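You operate a simulated robot arm through the tools that you are given. There is no shell and no other tool.

You run a simulated robot arm. Do the job below in one go: nothing can be reset, and whatever is moved stays where it is left.

## Task
Wind the table by hand to the job card's angle and lock it.
Fine: switch at HAND and lock bolt out to wind; bolt in after; switch ends at OFF. Where these are worked on the way, their far stop is far enough and under half their travel is too little: lock bolt.

Only the result counts: the job must be done as asked and must still hold three seconds after the hand-in. Knocking over, shifting, dropping, spilling or breaking anything else fails it.

## Robot
A 7-joint arm with a two-finger parallel gripper, fixed in place. Base frame: the origin is on the floor under the middle of its stand, x ahead of it, y to its left, z up. Lengths are in mm, angles in rad, forces in N, time in s.
It reaches about 1479 mm from its shoulder. Its first joint turns from -2.897 to 2.897 rad. Payload 4.4 kg.
The TCP is the grasp point between the finger pads, 23 mm short of the fingertips. In the tool frame z runs along the fingers and y along their closing line. The gripper opens to 94 mm. The fingers are 38 mm wide and 10 mm thick; the gripper's body (54 by 96 mm) begins 39 mm behind the TCP.
Orientation is that of the tool frame in the base frame, as a unit quaternion [w, x, y, z]. With the fingers straight down and closing along the base's y, the tool's x points along the base's -x, its y along +y and its z along -z.

## Interface
- The arm moves only by the tool nudge_tool. Its argument "steps" is a list of rows, each an object of numbers (a shift or turn left out is 0, a gripper value left out holds the last): "x", "y", "z": the shift along the base's x, y, z in units of 40 mm (1.0 is 40 mm); "wx", "wy", "wz": the turn, a rotation vector about the base's x, y, z in units of 8 degrees (1.0 is 8 degrees); "hand": the gripper command, from -1 (shut) to 1 (fully open), values between in proportion. In form: [{"x": .., "y": .., "z": .., "wx": .., "wy": .., "wz": .., "hand": ..}, ...]. A call has 1 to 20 rows; each row shifts and turns the commanded pose from where the row before left it. A call with a number of a shift or a turn outside -1 to 1 is refused whole. Rows are played at 5 a second. More than 50 mm and 0.15 rad between two rows, or a gripper value outside its range, and nothing of the call is played. Where a pose cannot be reached the arm comes as near as it can. A force on the tool above 90 N (or 10 N above the force at the start of the call, whichever is more), or a blocked arm, ends the call early, and 0.2 s more pass. Each finger travels about 72 mm/s and halts on what it meets, pressing with about 30 N; the grip force reading is that of the motor and also rises with nothing between the fingers. The clock runs only during rows and for 0.2 s after the last one: add rows that do not move to give the fingers time. The reply holds the time, the measured pose of the TCP, the force on the tool along the base axes, the opening and the grip force, in the units named above and with some noise, with the torque about the TCP (base axes, N m) and any sound that the robot's microphone picked up.
- Cameras (640 x 400 px; columns grow to the right, rows downward): "scene" is fixed at [205.5, 512.4, 1118.2]; the picture's right is [-0.02, -1.00, 0.00], its down [-0.46, 0.01, -0.89] and it looks along [0.89, -0.01, -0.46] (base axes); focal length 343 px, centre (320, 200). "wrist" rides on the gripper at [86, 16, -74] in the tool frame; the picture's right is [-0.18, 0.98, 0.00], its down [-0.58, -0.11, -0.81] and it looks along [-0.79, -0.15, 0.59] (tool axes); focal length 243 px, centre (320, 200). There is no depth. A picture from a camera that has moved, and an enlarged one, comes with that camera's place and axes in the base frame and with its lens. The place of the scene camera against the robot may be out by one fixed shift of up to 25 mm in any direction.
- camera(camera): a new picture of that camera. It takes no simulated time.
- zoom(camera, box): a new picture of the part [left, top, right, bottom] of that camera's present view, enlarged. It takes no simulated time.
- hand_in(): hands the job in; it is judged then, once.

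Nothing tells you positions but the pictures and the camera data. Unless the task says otherwise, let go and move clear before handing in.

The tools are called after "Call:" by a JSON object that holds its "api" and its "payload". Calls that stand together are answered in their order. nudge_tool: Moves the arm, as the interface text tells. Its arguments: {"type":"object","properties":{"steps":{"type":"array","items":{"type":"object","properties":{"x":{"type":"number"},"y":{"type":"number"},"z":{"type":"number"},"wx":{"type":"number"},"wy":{"type":"number"},"wz":{"type":"number"},"hand":{"type":"number"}}}}},"required":["steps"]} The other tools are called the same way: camera (camera) takes a picture; zoom (camera, box) takes an enlarged picture of a part of a camera's view; hand_in () hands the job in.

At the start:

```text
time_s: 0.0
ee_pos: [502.8, 434.3, 970.1]
tool_rot: [0.0, 0.0, 1.0, -0.001]
wrist_force: [1.3, 0.3, -0.4]
ft_torque: [-0.03, -0.01, -0.01]
finger_gap: 94.1
finger_force: 0.0
```

scene: 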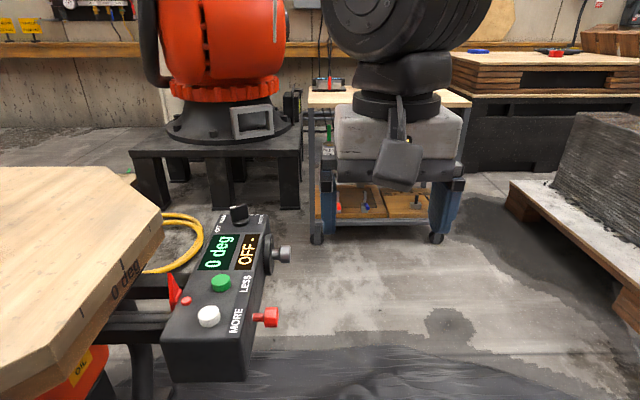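
wrist: 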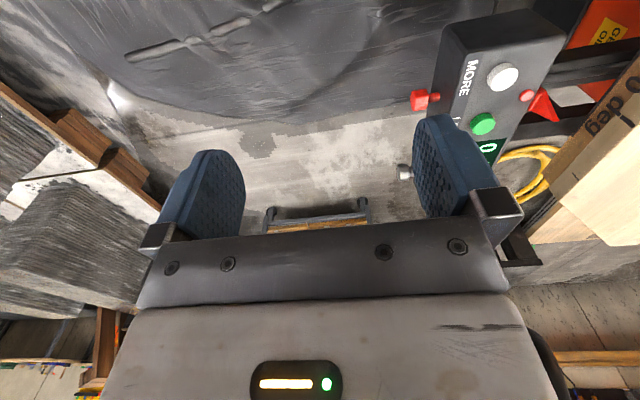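

I see a control box with a rotary table to its left, a display "0 deg / OFF", buttons MORE/LESS, a red bolt and a knob/handwheel on its right side. I'll look closer before moving.

Call:
{"api": "zoom", "payload": {"camera": "scene", "box": [150, 190, 310, 290]}}

Call:
{"api": "zoom", "payload": {"camera": "scene", "box": [150, 280, 310, 380]}}

Call:
{"api": "zoom", "payload": {"camera": "scene", "box": [0, 160, 220, 400]}}

Call:
{"api": "zoom", "payload": {"camera": "wrist", "box": [390, 0, 640, 260]}}

```text
4.00 times, centred on (230, 240) of scene
camera zoom: at [205.5, 512.4, 1118.2], right [-0.02, -1.0, 0.0], down [-0.46, 0.01, -0.89], along [0.89, -0.01, -0.46], focal length 1372 px, centre (680, 40)
```

zoom: 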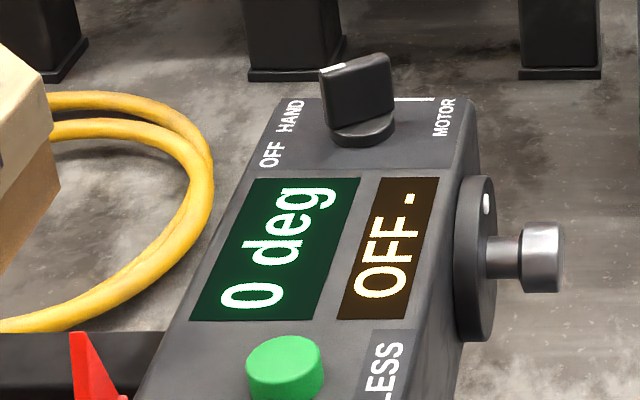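

```text
4.00 times, centred on (230, 330) of scene
camera zoom: at [205.5, 512.4, 1118.2], right [-0.02, -1.0, 0.0], down [-0.46, 0.01, -0.89], along [0.89, -0.01, -0.46], focal length 1372 px, centre (680, -320)
```

zoom: 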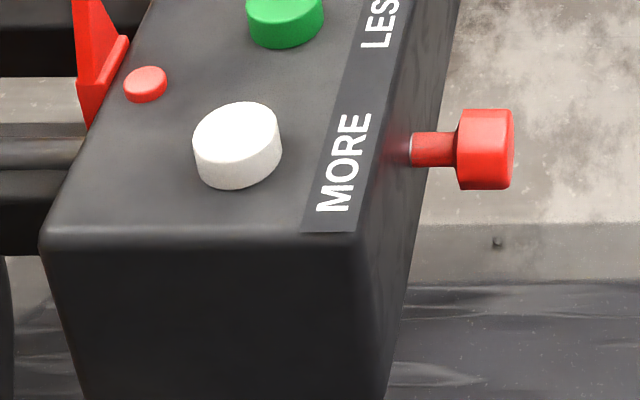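

```text
1.67 times, centred on (110, 280) of scene
camera zoom: at [205.5, 512.4, 1118.2], right [-0.02, -1.0, 0.0], down [-0.46, 0.01, -0.89], along [0.89, -0.01, -0.46], focal length 572 px, centre (670, 67)
```

zoom: 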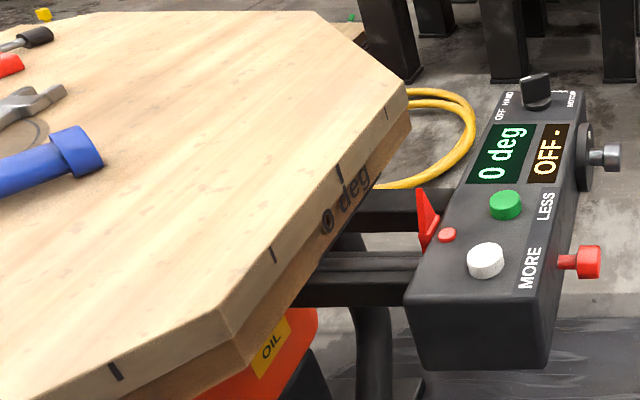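

```text
1.54 times, centred on (515, 130) of wrist
camera zoom: at [415.8, 450.5, 1045.8], right [0.18, 0.98, 0.0], down [0.58, -0.11, 0.81], along [0.79, -0.15, -0.59], focal length 373 px, centre (20, 308)
```

zoom: 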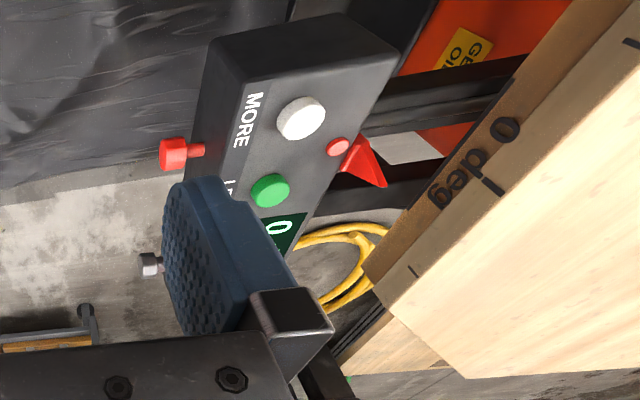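

I see the box's layout: mode knob (OFF/HAND/MOTOR) at the far end, hand crank on its right side, red lock bolt on the right side nearer. Next I look for the job card.

Call:
{"api": "zoom", "payload": {"camera": "scene", "box": [0, 0, 160, 100]}}

Call:
{"api": "zoom", "payload": {"camera": "scene", "box": [280, 60, 480, 240]}}

Call:
{"api": "zoom", "payload": {"camera": "scene", "box": [440, 0, 640, 125]}}

Call:
{"api": "zoom", "payload": {"camera": "scene", "box": [0, 320, 200, 400]}}

Call:
{"api": "zoom", "payload": {"camera": "wrist", "box": [0, 180, 320, 400]}}

```text
4.00 times, centred on (80, 50) of scene
camera zoom: at [205.5, 512.4, 1118.2], right [-0.02, -1.0, 0.0], down [-0.46, 0.01, -0.89], along [0.89, -0.01, -0.46], focal length 1372 px, centre (1280, 800)
```

zoom: 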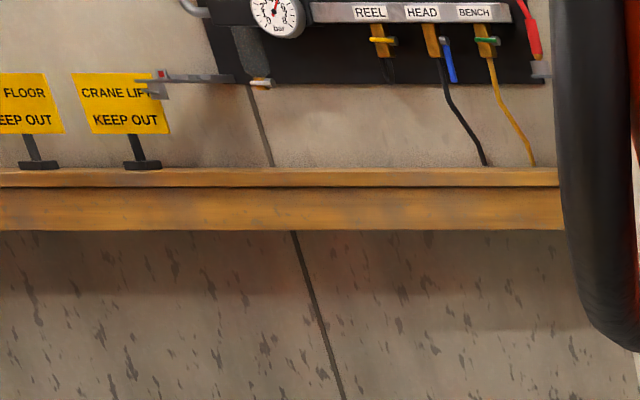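

```text
2.22 times, centred on (380, 150) of scene
camera zoom: at [205.5, 512.4, 1118.2], right [-0.02, -1.0, 0.0], down [-0.46, 0.01, -0.89], along [0.89, -0.01, -0.46], focal length 762 px, centre (187, 311)
```

zoom: 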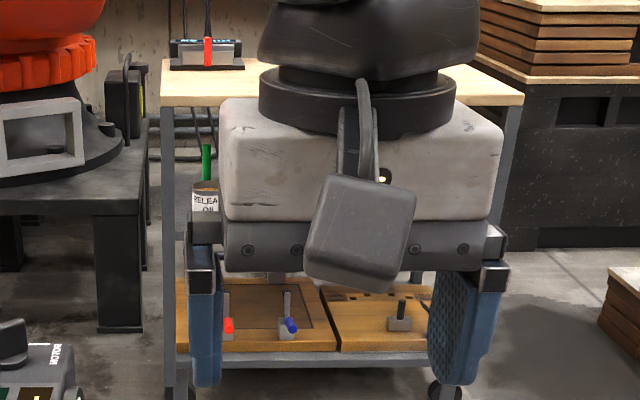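

```text
3.20 times, centred on (540, 62) of scene
camera zoom: at [205.5, 512.4, 1118.2], right [-0.02, -1.0, 0.0], down [-0.46, 0.01, -0.89], along [0.89, -0.01, -0.46], focal length 1097 px, centre (-384, 640)
```

zoom: 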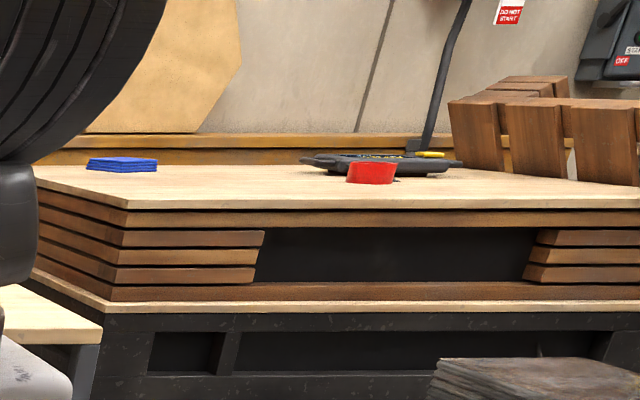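

```text
3.20 times, centred on (100, 360) of scene
camera zoom: at [205.5, 512.4, 1118.2], right [-0.02, -1.0, 0.0], down [-0.46, 0.01, -0.89], along [0.89, -0.01, -0.46], focal length 1097 px, centre (1024, -312)
```

zoom: 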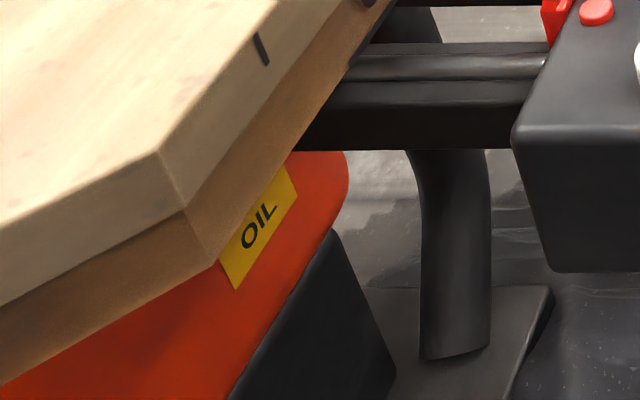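

```text
1.82 times, centred on (160, 290) of wrist
camera zoom: at [415.8, 450.5, 1045.8], right [0.18, 0.98, 0.0], down [0.58, -0.11, 0.81], along [0.79, -0.15, -0.59], focal length 441 px, centre (611, 36)
```

zoom: 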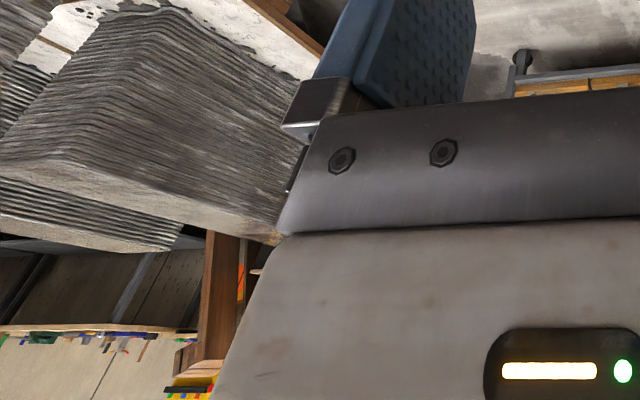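

The card isn't in either present view, so I'll pan the wrist camera towards the table side to look for it, staying high and in place.

Call:
{"api": "nudge_tool", "payload": {"steps": [{"wz": 1, "hand": -1}, {"wz": 1}, {"wz": 1}, {"wz": 1}, {"wz": 1}]}}

Call:
{"api": "camera", "payload": {"camera": "wrist"}}

Call:
{"api": "camera", "payload": {"camera": "scene"}}

```text
time_s: 1.2
ee_pos: [503.1, 435.0, 971.3]
tool_rot: [0.0, -0.342, 0.94, 0.0]
wrist_force: [-0.2, -0.3, 0.6]
ft_torque: [-0.04, -0.02, 0.05]
finger_gap: 0.0
finger_force: 29.7
```

```text
taken
camera wrist: at [425.9, 391.2, 1046.3], right [-0.49, 0.87, 0.0], down [0.51, 0.29, 0.81], along [0.7, 0.4, -0.59], focal length 243 px, centre (320, 200)
```

wrist: 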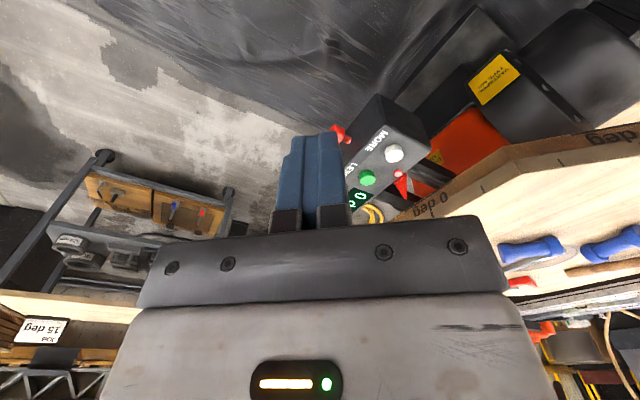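

```text
taken
```

scene: 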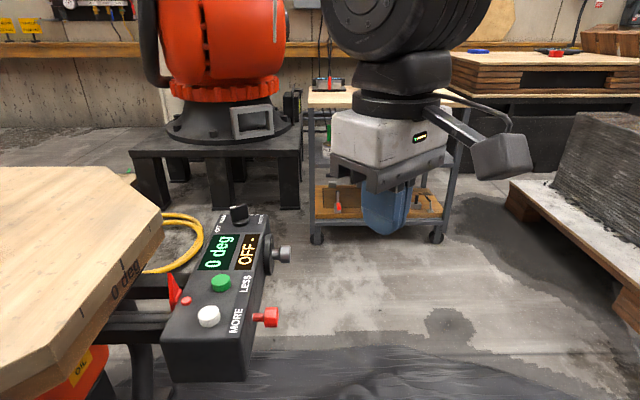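

I can see a small card marked "JOB 15 deg" at the left of the wrist view. I'll enlarge it and the table edge scale.

Call:
{"api": "zoom", "payload": {"camera": "wrist", "box": [0, 300, 120, 375]}}

Call:
{"api": "zoom", "payload": {"camera": "wrist", "box": [320, 80, 640, 280]}}

Call:
{"api": "zoom", "payload": {"camera": "wrist", "box": [0, 220, 160, 320]}}

```text
5.33 times, centred on (60, 338) of wrist
camera zoom: at [425.9, 391.2, 1046.3], right [-0.49, 0.87, 0.0], down [0.51, 0.29, 0.81], along [0.7, 0.4, -0.59], focal length 1294 px, centre (1707, -533)
```

zoom: 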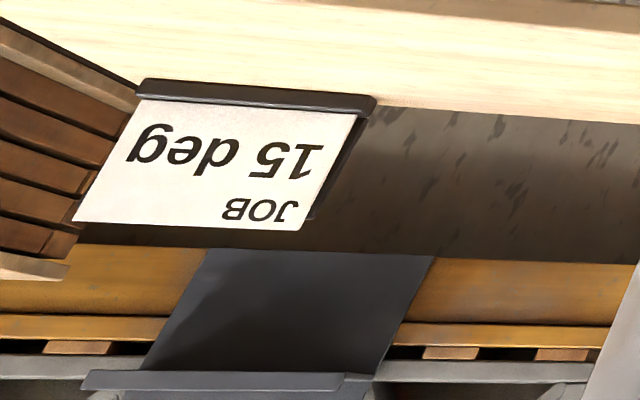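

```text
2.00 times, centred on (480, 180) of wrist
camera zoom: at [425.9, 391.2, 1046.3], right [-0.49, 0.87, 0.0], down [0.51, 0.29, 0.81], along [0.7, 0.4, -0.59], focal length 485 px, centre (0, 240)
```

zoom: 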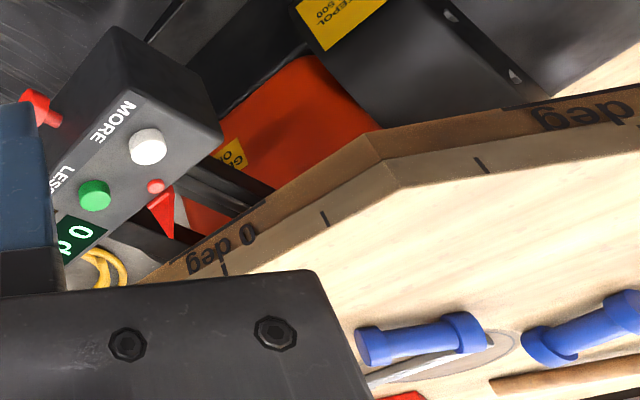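

```text
4.00 times, centred on (80, 270) of wrist
camera zoom: at [425.9, 391.2, 1046.3], right [-0.49, 0.87, 0.0], down [0.51, 0.29, 0.81], along [0.7, 0.4, -0.59], focal length 970 px, centre (1280, -80)
```

zoom: 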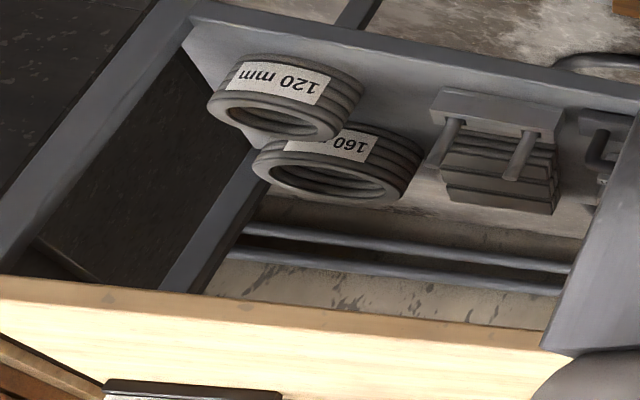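

The card reads "JOB 15 deg". By triangulation the box runs along x, with its top near z≈630: white button ≈(674,715,637), red bolt head ≈(747,611,555), crank knob ≈(965,597,562), mode switch ≈(1024,722,655). Next I bring the wrist camera round to look at the box's right face.

Call:
{"api": "nudge_tool", "payload": {"steps": [{"x": 0.95, "z": -0.6, "wz": 0.69}, {"x": 0.95, "z": -0.6, "wz": 0.69}, {"x": 0.95, "z": -0.6, "wz": 0.69}, {"x": 0.95, "z": -0.6, "wz": 0.69}, {"x": 0.95, "z": -0.6, "wz": 0.69}, {"x": 0.95, "z": -0.6, "wz": 0.7}, {"x": 0.95, "z": -0.6, "wz": 0.7}, {"x": 0.95, "z": -0.6, "wz": 0.7}, {"x": 0.95, "z": -0.6, "wz": 0.7}, {}]}}

Call:
{"api": "camera", "payload": {"camera": "wrist"}}

Call:
{"api": "camera", "payload": {"camera": "scene"}}

```text
time_s: 3.4
ee_pos: [845.2, 435.1, 752.8]
tool_rot: [0.0, 0.708, -0.706, 0.001]
wrist_force: [-1.0, -0.4, 0.5]
ft_torque: [-0.01, -0.01, 0.01]
finger_gap: 0.2
finger_force: 29.5
```

```text
taken
camera wrist: at [829.2, 348.7, 828.2], right [-0.98, 0.18, 0.0], down [0.11, 0.58, 0.81], along [0.15, 0.79, -0.59], focal length 243 px, centre (320, 200)
```

wrist: 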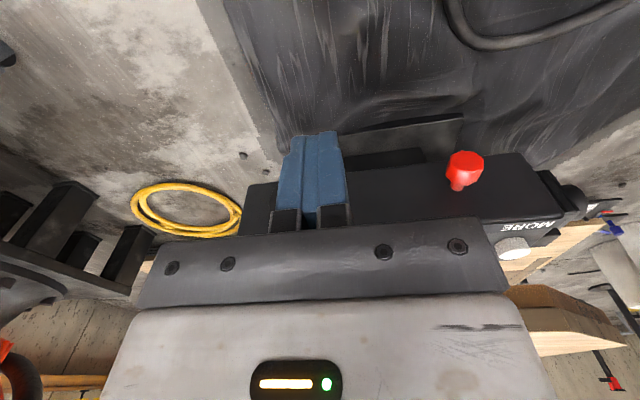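

```text
taken
```

scene: 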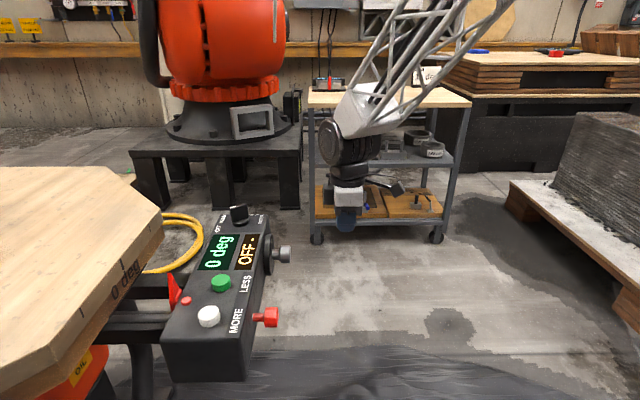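

The crank is hidden behind the fingers in this view. I'll shift back along x to line up with the bolt, which also uncovers the crank.

Call:
{"api": "nudge_tool", "payload": {"steps": [{"x": -0.85}, {"x": -0.8}, {"x": -0.8}, {}]}}

Call:
{"api": "camera", "payload": {"camera": "wrist"}}

Call:
{"api": "zoom", "payload": {"camera": "wrist", "box": [120, 100, 320, 240]}}

Call:
{"api": "zoom", "payload": {"camera": "wrist", "box": [320, 100, 480, 220]}}

```text
time_s: 4.4
ee_pos: [747.0, 432.5, 756.7]
tool_rot: [-0.001, -0.707, 0.707, 0.0]
wrist_force: [0.1, 0.1, -0.5]
ft_torque: [0.02, 0.02, 0.04]
finger_gap: 0.4
finger_force: 29.6
```

```text
taken
camera wrist: at [730.3, 346.4, 831.4], right [-0.98, 0.18, 0.0], down [0.11, 0.58, 0.81], along [0.15, 0.79, -0.59], focal length 243 px, centre (320, 200)
```

wrist: 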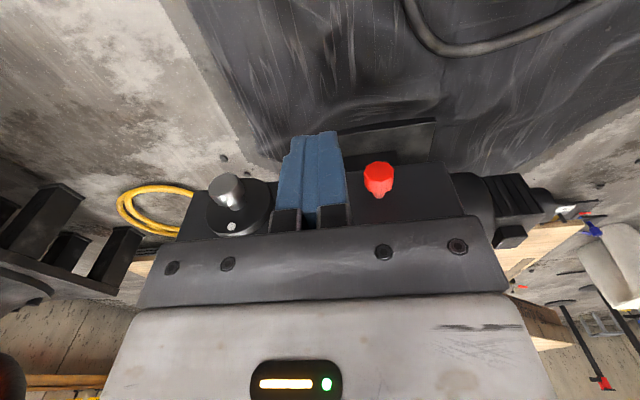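

```text
2.86 times, centred on (220, 170) of wrist
camera zoom: at [730.3, 346.4, 831.4], right [-0.98, 0.18, 0.0], down [0.11, 0.58, 0.81], along [0.15, 0.79, -0.59], focal length 693 px, centre (606, 286)
```

zoom: 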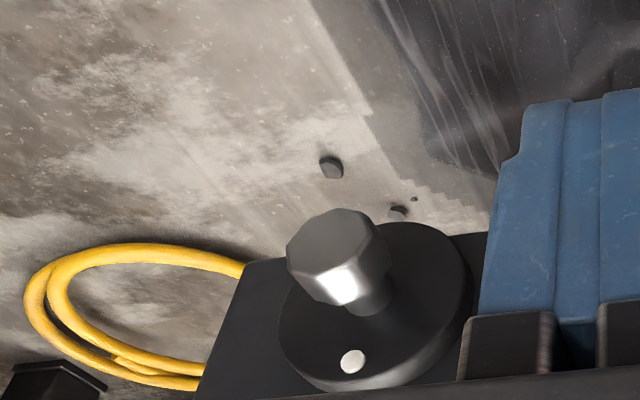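

```text
3.33 times, centred on (400, 160) of wrist
camera zoom: at [730.3, 346.4, 831.4], right [-0.98, 0.18, 0.0], down [0.11, 0.58, 0.81], along [0.15, 0.79, -0.59], focal length 809 px, centre (53, 333)
```

zoom: 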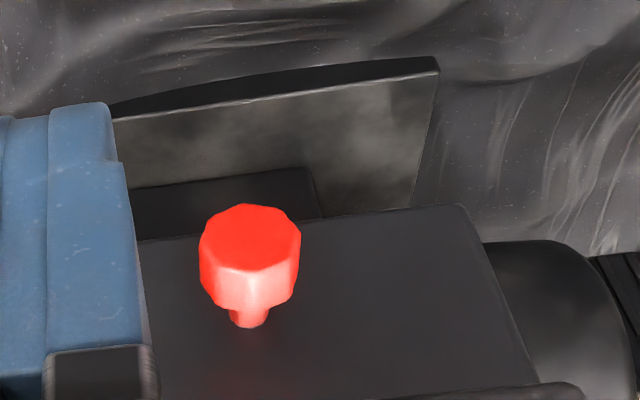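

The crank is a disc with a central knob and a white index dot. From two wrist views I put the bolt head at about (700,588,625) and the knob at about (907,582,618); the scene camera is a little off. I'll open the hand and line up in front of the bolt for a better fix.

Call:
{"api": "nudge_tool", "payload": {"steps": [{"x": -0.6, "y": 0.6, "z": -0.3, "hand": 0.6}, {"x": -0.58, "y": 0.6, "z": -0.3}, {"y": 0.3}, {}]}}

Call:
{"api": "camera", "payload": {"camera": "wrist"}}

Call:
{"api": "camera", "payload": {"camera": "scene"}}

```text
time_s: 5.4
ee_pos: [700.4, 493.1, 729.8]
tool_rot: [0.0, -0.707, 0.707, 0.0]
wrist_force: [0.6, 0.0, -0.1]
ft_torque: [0.02, 0.02, 0.02]
finger_gap: 75.1
finger_force: 0.0
```

```text
taken
camera wrist: at [683.9, 407.2, 805.2], right [-0.98, 0.18, 0.0], down [0.11, 0.58, 0.81], along [0.15, 0.79, -0.59], focal length 243 px, centre (320, 200)
```

wrist: 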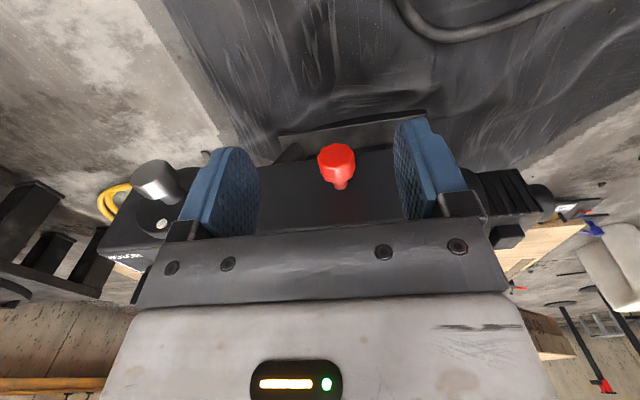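

```text
taken
```

scene: 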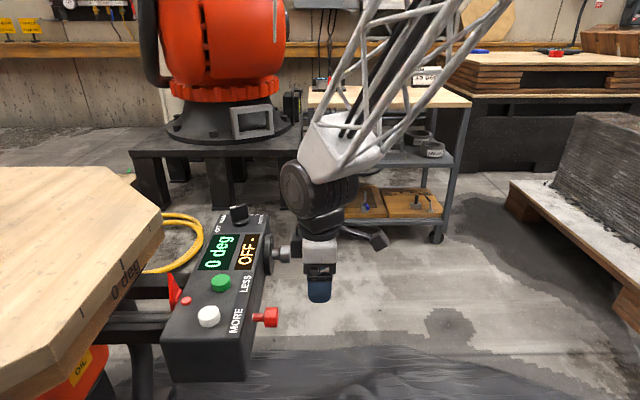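

The bolt head fix agrees: about (700,587,625), centred between the open fingers. I'll move over it, descend, and close.

Call:
{"api": "nudge_tool", "payload": {"steps": [{"y": 0.8}, {"y": 0.8}, {"y": 0.75}, {"z": -0.8}, {"z": -0.8}, {"z": -0.5}, {}]}}

Call:
{"api": "camera", "payload": {"camera": "wrist"}}

Call:
{"api": "camera", "payload": {"camera": "scene"}}

```text
time_s: 7.0
ee_pos: [699.1, 588.9, 644.9]
tool_rot: [0.0, 0.708, -0.707, 0.0]
wrist_force: [0.1, 0.0, -0.2]
ft_torque: [0.01, 0.0, -0.02]
finger_gap: 75.1
finger_force: 0.0
```

```text
taken
camera wrist: at [683.0, 502.0, 719.9], right [-0.98, 0.18, 0.0], down [0.11, 0.58, 0.81], along [0.15, 0.79, -0.59], focal length 243 px, centre (320, 200)
```

wrist: 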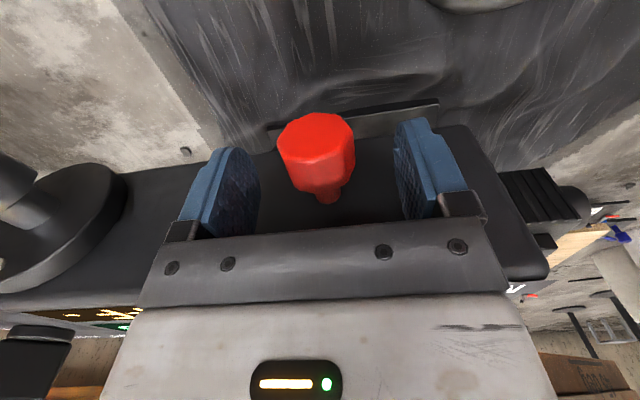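

```text
taken
```

scene: 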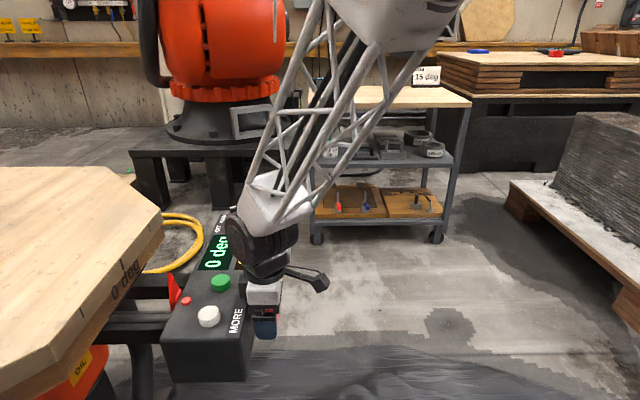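

The head sits between the fingers. I'll go down the last bit so the pads cover the head, then close on it.

Call:
{"api": "nudge_tool", "payload": {"steps": [{"z": -0.6}, {}]}}

Call:
{"api": "camera", "payload": {"camera": "wrist"}}

```text
time_s: 7.4
ee_pos: [703.4, 591.0, 638.8]
tool_rot: [-0.006, 0.708, -0.707, 0.0]
wrist_force: [-3.9, -2.4, 10.4]
ft_torque: [0.44, -0.03, 0.14]
finger_gap: 75.3
finger_force: 0.0
stopped in row 1: the force on the tool passed its limit at 166 N (the readings are from after the stop); the commanded pose is now the measured one
```

```text
taken
camera wrist: at [686.6, 504.5, 713.5], right [-0.98, 0.18, -0.01], down [0.1, 0.58, 0.81], along [0.15, 0.8, -0.58], focal length 243 px, centre (320, 200)
```

wrist: 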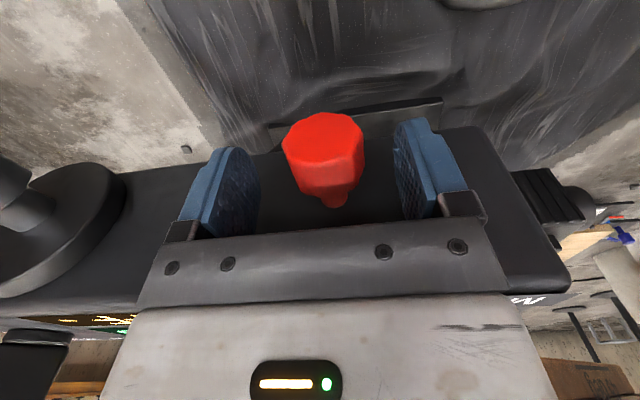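

The descent stopped against something at 166 N, not at the fingers. I'll look at what the wrist is touching before moving on.

Call:
{"api": "zoom", "payload": {"camera": "scene", "box": [140, 180, 340, 400]}}

Call:
{"api": "zoom", "payload": {"camera": "scene", "box": [200, 220, 320, 350]}}

Call:
{"api": "zoom", "payload": {"camera": "wrist", "box": [160, 80, 500, 260]}}

```text
1.82 times, centred on (240, 290) of scene
camera zoom: at [205.5, 512.4, 1118.2], right [-0.02, -1.0, 0.0], down [-0.46, 0.01, -0.89], along [0.89, -0.01, -0.46], focal length 624 px, centre (466, 36)
```

zoom: 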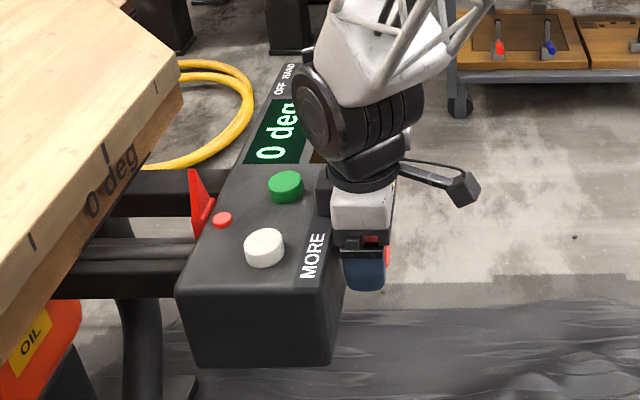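

```text
3.08 times, centred on (260, 285) of scene
camera zoom: at [205.5, 512.4, 1118.2], right [-0.02, -1.0, 0.0], down [-0.46, 0.01, -0.89], along [0.89, -0.01, -0.46], focal length 1055 px, centre (505, -62)
```

zoom: 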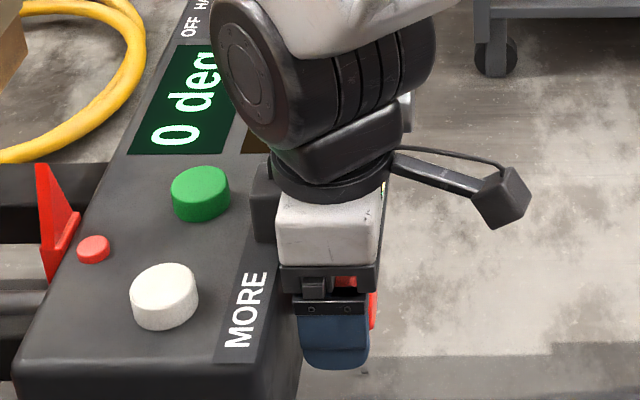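

```text
1.88 times, centred on (330, 170) of wrist
camera zoom: at [686.6, 504.5, 713.5], right [-0.98, 0.18, -0.01], down [0.1, 0.58, 0.81], along [0.15, 0.8, -0.58], focal length 457 px, centre (301, 256)
```

zoom: 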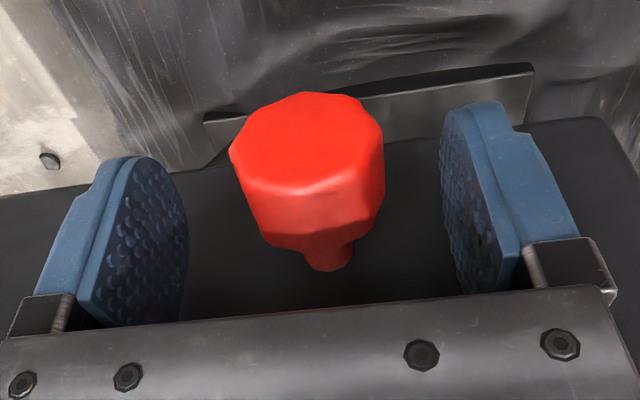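

A dark housing on the wrist (on the tool's -x side) came down on the box's top edge, so a straight-down grasp won't work. I'll back off upward, then reorient so the fingers point horizontally along +y toward the bolt.

Call:
{"api": "nudge_tool", "payload": {"steps": [{"z": 0.5}, {"z": 1}, {"z": 1}, {"y": -0.9, "z": 0.3}, {"y": -1}, {"y": -1, "wz": -1}, {"y": -1, "wz": -1}, {"y": -0.8, "wz": -1}, {"wz": -1}, {"wz": -1}, {"wz": -1}, {"wz": -1}, {"wz": -1}, {"wz": -1}, {"wz": -1}, {"wz": -1}, {"wz": -0.25}, {}]}}

Call:
{"api": "zoom", "payload": {"camera": "scene", "box": [140, 180, 340, 400]}}

Call:
{"api": "camera", "payload": {"camera": "scene"}}

```text
time_s: 11.2
ee_pos: [702.5, 402.6, 749.4]
tool_rot: [0.004, 0.0, 1.0, -0.003]
wrist_force: [-0.1, -0.5, 0.3]
ft_torque: [0.0, 0.01, 0.03]
finger_gap: 75.2
finger_force: 0.1
```

```text
1.82 times, centred on (240, 290) of scene
camera zoom: at [205.5, 512.4, 1118.2], right [-0.02, -1.0, 0.0], down [-0.46, 0.01, -0.89], along [0.89, -0.01, -0.46], focal length 624 px, centre (466, 36)
```

zoom: 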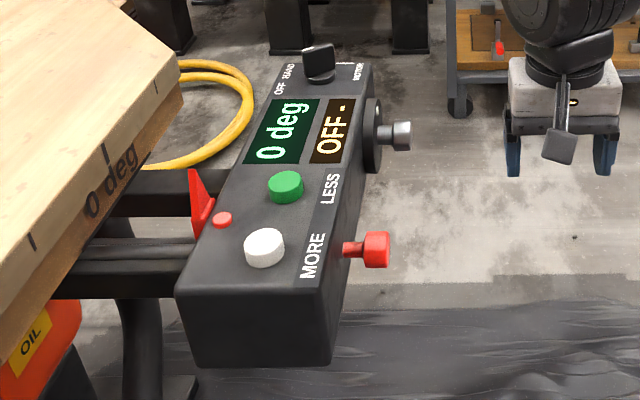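

```text
taken
```

scene: 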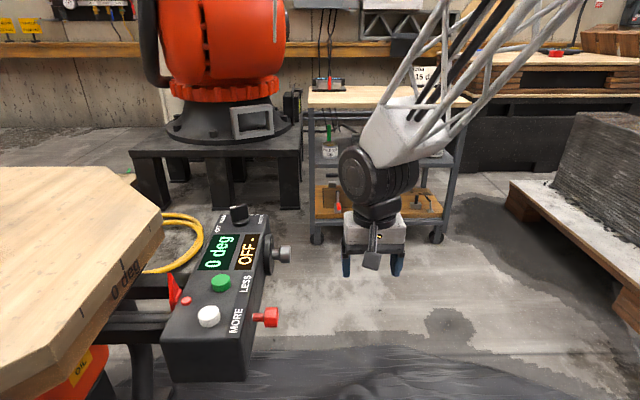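

Nothing looks disturbed. Now I pitch the tool so the fingers point along +y, lowering to the bolt's height at a safe stand-off.

Call:
{"api": "nudge_tool", "payload": {"steps": [{"wx": 1}, {"wx": 1}, {"wx": 1}, {"wx": 1}, {"wx": 1, "z": -0.4}, {"wx": 1, "z": -0.4}, {"wx": 1, "z": -0.4}, {"wx": 1, "z": -0.4}, {"wx": 1, "z": -0.4}, {"wx": 1, "z": -0.4}, {"wx": 1, "z": -0.4}, {"wx": 0.25, "z": -0.3}, {}]}}

Call:
{"api": "camera", "payload": {"camera": "wrist"}}

Call:
{"api": "camera", "payload": {"camera": "scene"}}

```text
time_s: 14.0
ee_pos: [702.9, 405.0, 625.6]
tool_rot: [0.004, 0.002, 0.709, 0.705]
wrist_force: [-0.1, 0.2, 0.0]
ft_torque: [-0.01, 0.0, -0.01]
finger_gap: 75.2
finger_force: 0.0
```

```text
taken
camera wrist: at [615.4, 330.5, 642.9], right [0.18, 0.01, 0.98], down [0.58, -0.81, -0.1], along [0.8, 0.59, -0.15], focal length 243 px, centre (320, 200)
```

wrist: 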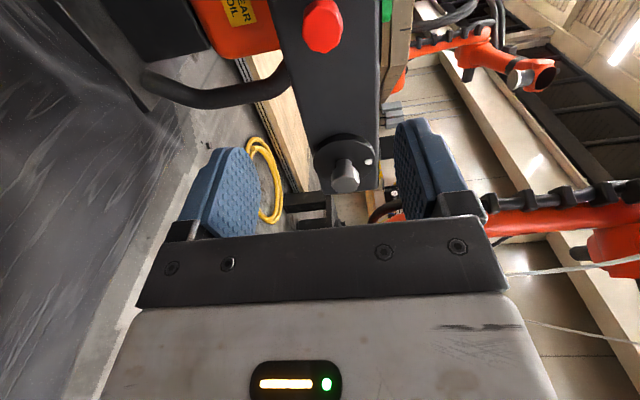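

```text
taken
```

scene: 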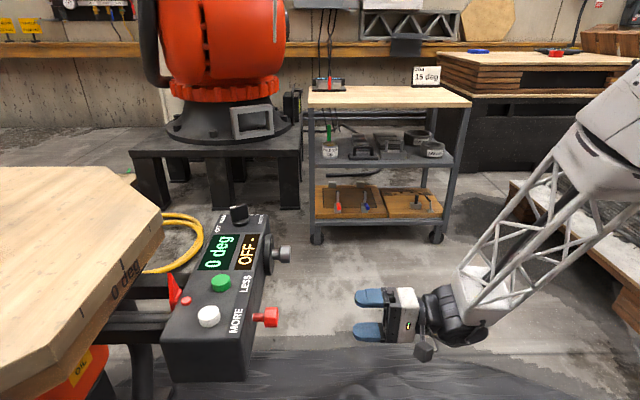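

The job card is also readable from the scene camera now (15 deg). The bolt head projects to about (700,588,628), in line with the tool; I'll advance along +y and check before gripping.

Call:
{"api": "nudge_tool", "payload": {"steps": [{"y": 1, "x": -0.06}, {"y": 1, "z": 0.05}, {"y": 1}, {"y": 0.8}, {}]}}

Call:
{"api": "camera", "payload": {"camera": "wrist"}}

Call:
{"api": "zoom", "payload": {"camera": "scene", "box": [200, 220, 400, 360]}}

```text
time_s: 15.2
ee_pos: [700.6, 556.3, 628.4]
tool_rot: [0.002, 0.002, 0.71, 0.704]
wrist_force: [1.2, 1.1, -0.6]
ft_torque: [0.03, -0.01, -0.03]
finger_gap: 75.2
finger_force: 0.0
```

```text
taken
camera wrist: at [613.3, 482.5, 646.0], right [0.18, 0.01, 0.98], down [0.58, -0.81, -0.1], along [0.8, 0.59, -0.15], focal length 243 px, centre (320, 200)
```

wrist: 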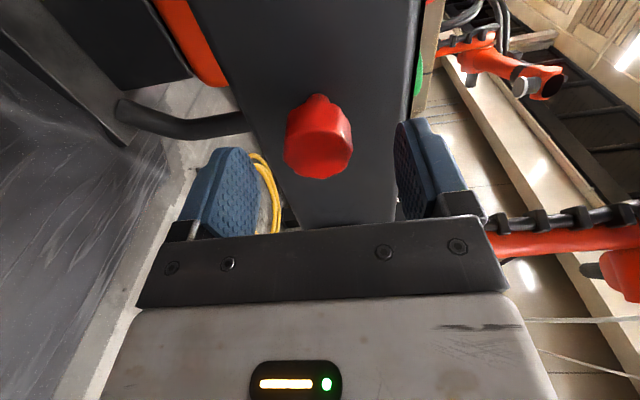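

```text
2.86 times, centred on (300, 290) of scene
camera zoom: at [205.5, 512.4, 1118.2], right [-0.02, -1.0, 0.0], down [-0.46, 0.01, -0.89], along [0.89, -0.01, -0.46], focal length 980 px, centre (377, -57)
```

zoom: 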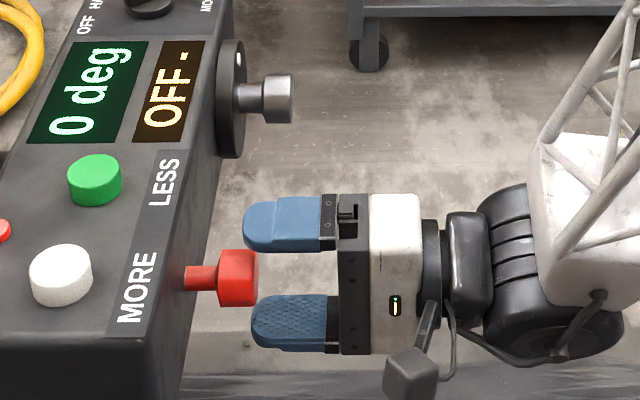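

The head is centred between the fingers; the tips just pass its face. I'll advance the last 30 mm and close.

Call:
{"api": "nudge_tool", "payload": {"steps": [{"y": 0.75}, {}, {"hand": -1}, {}, {}, {}]}}

Call:
{"api": "camera", "payload": {"camera": "wrist"}}

Call:
{"api": "zoom", "payload": {"camera": "scene", "box": [200, 220, 400, 360]}}

```text
time_s: 16.6
ee_pos: [700.9, 585.8, 627.2]
tool_rot: [0.002, 0.002, 0.71, 0.704]
wrist_force: [8.2, 0.1, -24.5]
ft_torque: [0.97, 0.0, -0.3]
finger_gap: 35.9
finger_force: 44.6
```

```text
taken
camera wrist: at [614.3, 512.5, 644.6], right [0.18, 0.01, 0.98], down [0.58, -0.81, -0.1], along [0.8, 0.58, -0.15], focal length 243 px, centre (320, 200)
```

wrist: 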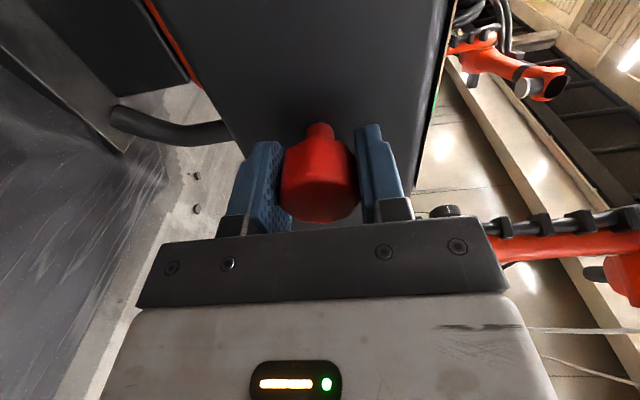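

```text
2.86 times, centred on (300, 290) of scene
camera zoom: at [205.5, 512.4, 1118.2], right [-0.02, -1.0, 0.0], down [-0.46, 0.01, -0.89], along [0.89, -0.01, -0.46], focal length 980 px, centre (377, -57)
```

zoom: 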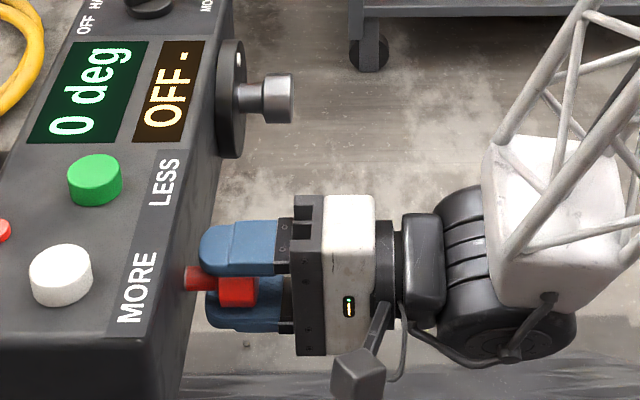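

The head is gripped (36 mm), with a slight side load that says the grip sits a few mm high. I'll ease down about 2 mm and begin pulling out along -y in small steps.

Call:
{"api": "nudge_tool", "payload": {"steps": [{"z": -0.05, "x": 0.03}, {}, {"y": -0.2}, {"y": -0.2}, {}]}}

Call:
{"api": "zoom", "payload": {"camera": "scene", "box": [200, 220, 400, 360]}}

```text
time_s: 17.8
ee_pos: [702.1, 568.6, 628.0]
tool_rot: [0.003, 0.001, 0.71, 0.705]
wrist_force: [-34.2, 2.2, 18.2]
ft_torque: [1.19, -0.19, 0.32]
finger_gap: 35.6
finger_force: 44.8
```

```text
2.86 times, centred on (300, 290) of scene
camera zoom: at [205.5, 512.4, 1118.2], right [-0.02, -1.0, 0.0], down [-0.46, 0.01, -0.89], along [0.89, -0.01, -0.46], focal length 980 px, centre (377, -57)
```

zoom: 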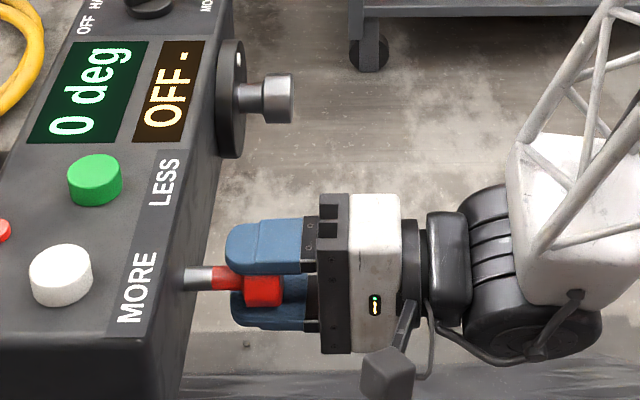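

The bolt is coming out (bright shaft now showing). I'll ease the side load and keep pulling to the far stop.

Call:
{"api": "nudge_tool", "payload": {"steps": [{"z": 0.02, "x": -0.025}, {"y": -0.2}, {"y": -0.2}, {}]}}

Call:
{"api": "zoom", "payload": {"camera": "scene", "box": [200, 220, 400, 360]}}

```text
time_s: 18.8
ee_pos: [700.0, 553.6, 627.0]
tool_rot: [0.002, 0.001, 0.71, 0.704]
wrist_force: [19.7, 34.7, -21.3]
ft_torque: [0.71, -0.08, 0.01]
finger_gap: 36.3
finger_force: 44.7
```

```text
2.86 times, centred on (300, 290) of scene
camera zoom: at [205.5, 512.4, 1118.2], right [-0.02, -1.0, 0.0], down [-0.46, 0.01, -0.89], along [0.89, -0.01, -0.46], focal length 980 px, centre (377, -57)
```

zoom: 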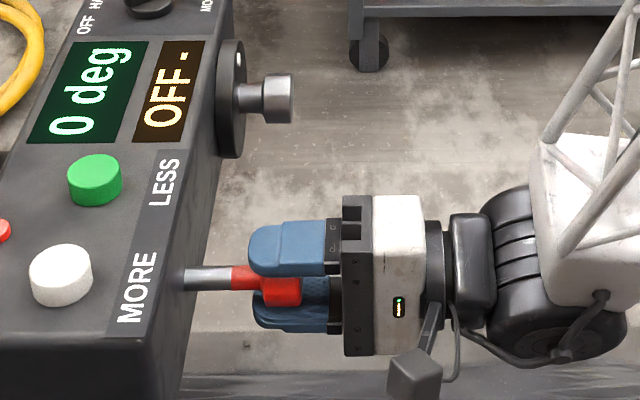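

The pull force rose to about 35 N after about 30 mm, so the bolt is at its far stop. I'll relax slightly, open, back away and check it stays out.

Call:
{"api": "nudge_tool", "payload": {"steps": [{"y": 0.1}, {"hand": 0.6}, {}, {}, {"y": -1}, {"y": -1}, {}]}}

Call:
{"api": "zoom", "payload": {"camera": "scene", "box": [140, 190, 340, 330]}}

Call:
{"api": "camera", "payload": {"camera": "wrist"}}

```text
time_s: 20.4
ee_pos: [700.0, 476.8, 628.9]
tool_rot: [0.004, 0.002, 0.71, 0.704]
wrist_force: [-0.7, 0.0, 0.1]
ft_torque: [0.0, 0.0, -0.01]
finger_gap: 75.3
finger_force: 0.1
```

```text
2.86 times, centred on (240, 260) of scene
camera zoom: at [205.5, 512.4, 1118.2], right [-0.02, -1.0, 0.0], down [-0.46, 0.01, -0.89], along [0.89, -0.01, -0.46], focal length 980 px, centre (549, 29)
```

zoom: 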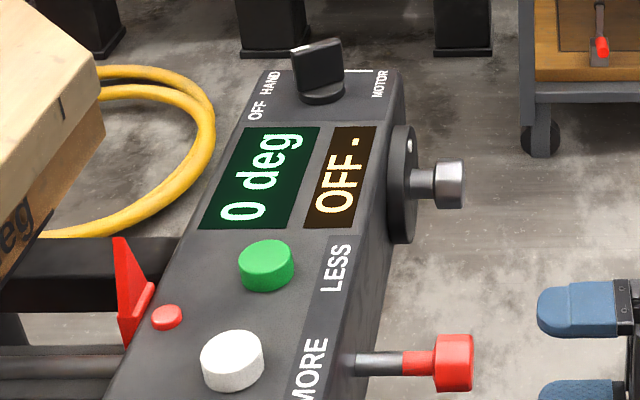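

```text
taken
camera wrist: at [613.1, 403.2, 645.5], right [0.18, 0.01, 0.98], down [0.58, -0.81, -0.1], along [0.8, 0.59, -0.15], focal length 243 px, centre (320, 200)
```

wrist: 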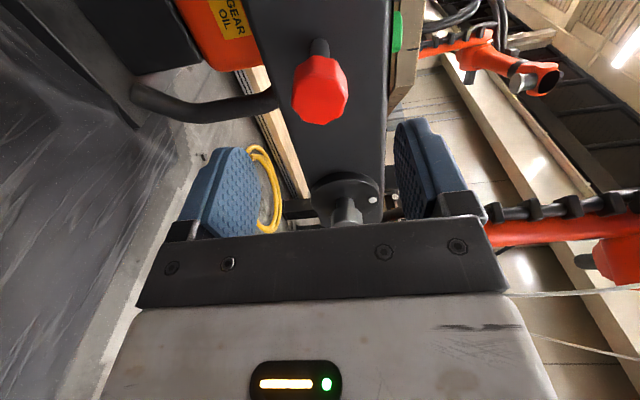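

The bolt stays out. Next is the mode switch, which I place at about (955,689,705) on the far end of the box's top; I'll raise, turn the fingers down, and look at it from above.

Call:
{"api": "nudge_tool", "payload": {"steps": [{"z": 0.6, "y": -0.3}, {"wx": -0.9, "z": 0.6}, {"wx": -0.9, "z": 0.6, "x": 0.35}, {"wx": -0.9, "z": 0.6, "x": 0.35}, {"wx": -0.95, "z": 0.6, "x": 0.35}, {"wx": -0.95, "z": 0.6, "x": 0.35}, {"wx": -0.95, "z": 0.6, "x": 0.35}, {"wx": -0.95, "z": 0.6, "x": 0.35}, {"wx": -0.95, "z": 0.6, "x": 0.35}, {"wx": -0.95, "z": 0.6, "x": 0.35}, {"wx": -0.95, "x": 0.35}, {"wx": -0.95, "x": 0.35}, {"wx": -0.95, "x": 0.35}, {"y": 0.9}, {"y": 0.9}, {"y": 0.9}, {"y": 0.9}, {"y": 0.9}, {"y": 0.9}, {}]}}

Call:
{"api": "camera", "payload": {"camera": "wrist"}}

Call:
{"api": "camera", "payload": {"camera": "scene"}}

```text
time_s: 24.6
ee_pos: [854.4, 680.2, 869.1]
tool_rot: [0.004, -0.001, 1.0, -0.004]
wrist_force: [0.0, -0.8, 0.1]
ft_torque: [-0.01, -0.02, -0.02]
finger_gap: 75.1
finger_force: 0.0
```

```text
taken
camera wrist: at [766.8, 696.7, 943.4], right [0.18, 0.98, -0.01], down [0.58, -0.1, 0.81], along [0.8, -0.15, -0.59], focal length 243 px, centre (320, 200)
```

wrist: 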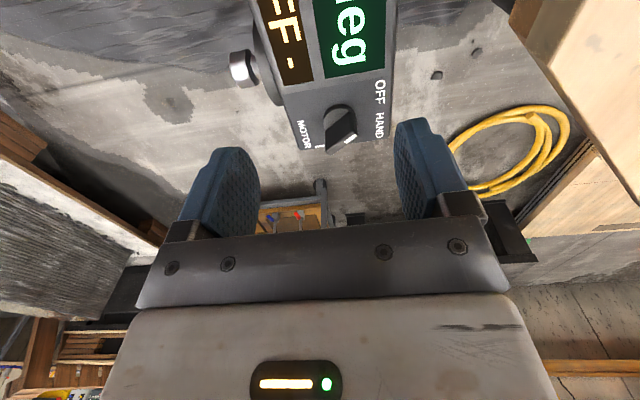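

```text
taken
```

scene: 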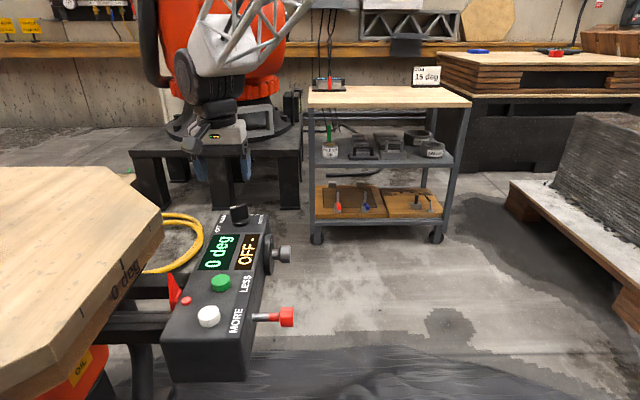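

Call:
{"api": "zoom", "payload": {"camera": "wrist", "box": [250, 60, 430, 180]}}

Call:
{"api": "zoom", "payload": {"camera": "scene", "box": [200, 190, 280, 240]}}

```text
3.33 times, centred on (340, 120) of wrist
camera zoom: at [766.8, 696.7, 943.4], right [0.18, 0.98, -0.01], down [0.58, -0.1, 0.81], along [0.8, -0.15, -0.59], focal length 809 px, centre (253, 467)
```

zoom: 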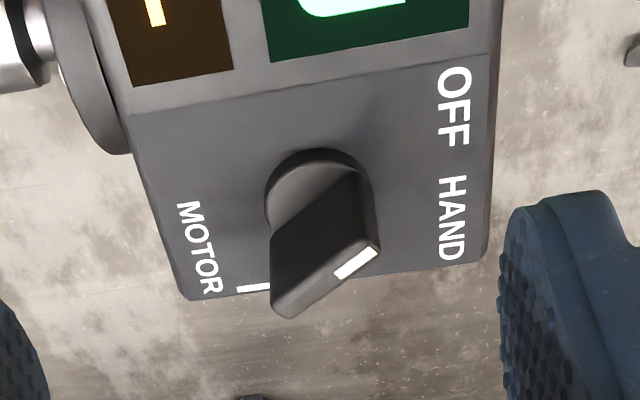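

```text
8.00 times, centred on (240, 215) of scene
camera zoom: at [205.5, 512.4, 1118.2], right [-0.02, -1.0, 0.0], down [-0.46, 0.01, -0.89], along [0.89, -0.01, -0.46], focal length 2743 px, centre (960, 80)
```

zoom: 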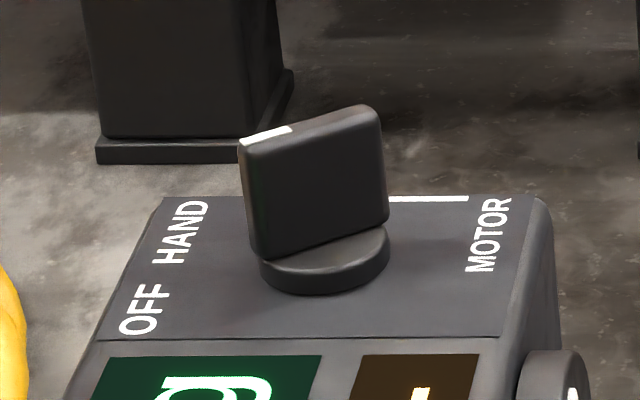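

The switch centre is about (957,686), box top ≈ z 680, blade top ≈ z 725; its white pointer end aims at OFF (towards -x,+y), and HAND is clockwise from it by roughly 55°. I'll move above it and test in free air that the wrist can reach both angles, beginning with the turn to line up on the blade.

Call:
{"api": "nudge_tool", "payload": {"steps": [{"x": 0.5, "wz": -1}, {"x": 0.5, "wz": -1}, {"x": 0.5, "wz": -1}, {"x": 0.5, "wz": -1}, {"x": 0.55, "y": 0.13, "wz": -1}, {"wz": -1}, {"wz": -1}, {"wz": -1}, {"wz": -1}, {"wz": -1}, {"wz": -1}, {"wz": -1}, {"wz": -1}, {"wz": -1}, {}]}}

Call:
{"api": "camera", "payload": {"camera": "wrist"}}

Call:
{"api": "camera", "payload": {"camera": "scene"}}

```text
time_s: 27.8
ee_pos: [955.9, 686.6, 865.9]
tool_rot: [-0.001, 0.829, 0.559, -0.004]
wrist_force: [0.5, -0.2, 0.3]
ft_torque: [-0.04, 0.02, 0.01]
finger_gap: 75.2
finger_force: 0.0
```

```text
taken
camera wrist: at [1004.5, 761.2, 941.1], right [0.84, -0.54, -0.01], down [-0.31, -0.5, 0.81], along [-0.44, -0.68, -0.59], focal length 243 px, centre (320, 200)
```

wrist: 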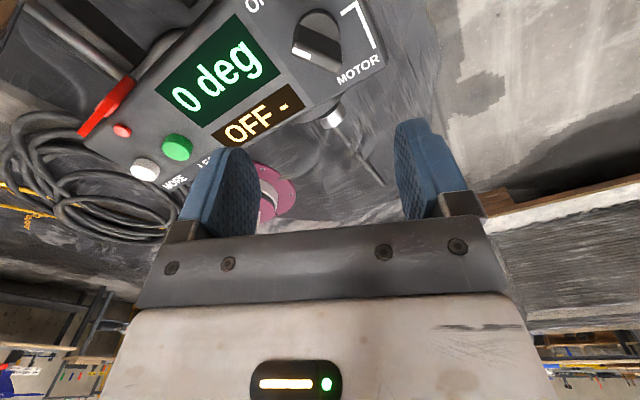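

```text
taken
```

scene: 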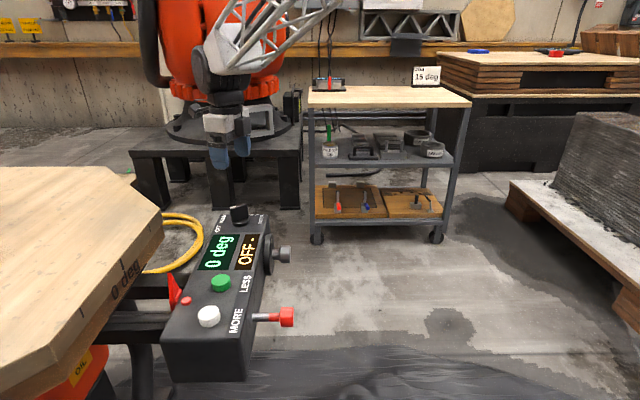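

The wrist reaches that angle without trouble. I'll look at the switch and its markings from this side.

Call:
{"api": "zoom", "payload": {"camera": "wrist", "box": [220, 0, 400, 120]}}

```text
3.33 times, centred on (310, 60) of wrist
camera zoom: at [1004.5, 761.2, 941.1], right [0.84, -0.54, -0.01], down [-0.31, -0.5, 0.81], along [-0.44, -0.68, -0.59], focal length 809 px, centre (353, 667)
```

zoom: 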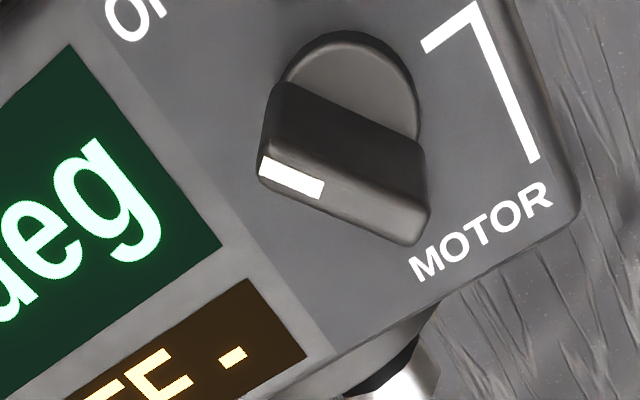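

The leader line shows MOTOR lies at +x, HAND near 60° and OFF at 120° (seen from above), so OFF→HAND is about -60°. I'll turn back to align with the blade at OFF and lower part way to check the alignment.

Call:
{"api": "nudge_tool", "payload": {"steps": [{"wz": 1}, {"wz": 1}, {"wz": 1, "z": -0.5}, {"wz": 1, "z": -0.5}, {"wz": 1, "z": -0.5}, {"wz": 1, "z": -0.4}, {"wz": 0.5}, {}]}}

Call:
{"api": "camera", "payload": {"camera": "wrist"}}

Call:
{"api": "zoom", "payload": {"camera": "scene", "box": [180, 130, 300, 250]}}

```text
time_s: 29.6
ee_pos: [957.4, 688.0, 789.5]
tool_rot: [0.001, 0.499, 0.867, -0.006]
wrist_force: [-1.2, 0.1, -0.2]
ft_torque: [0.04, 0.02, 0.02]
finger_gap: 75.0
finger_force: 0.2
```

```text
taken
camera wrist: at [927.5, 770.5, 865.1], right [0.94, 0.33, -0.01], down [0.2, -0.55, 0.81], along [0.27, -0.77, -0.59], focal length 243 px, centre (320, 200)
```

wrist: 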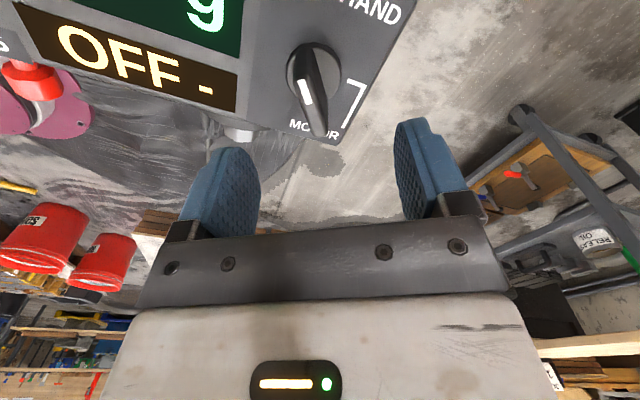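

```text
3.33 times, centred on (240, 190) of scene
camera zoom: at [205.5, 512.4, 1118.2], right [-0.02, -1.0, 0.0], down [-0.46, 0.01, -0.89], along [0.89, -0.01, -0.46], focal length 1143 px, centre (587, 233)
```

zoom: 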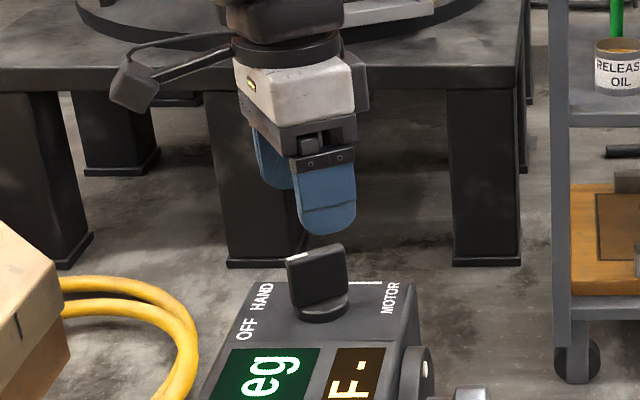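

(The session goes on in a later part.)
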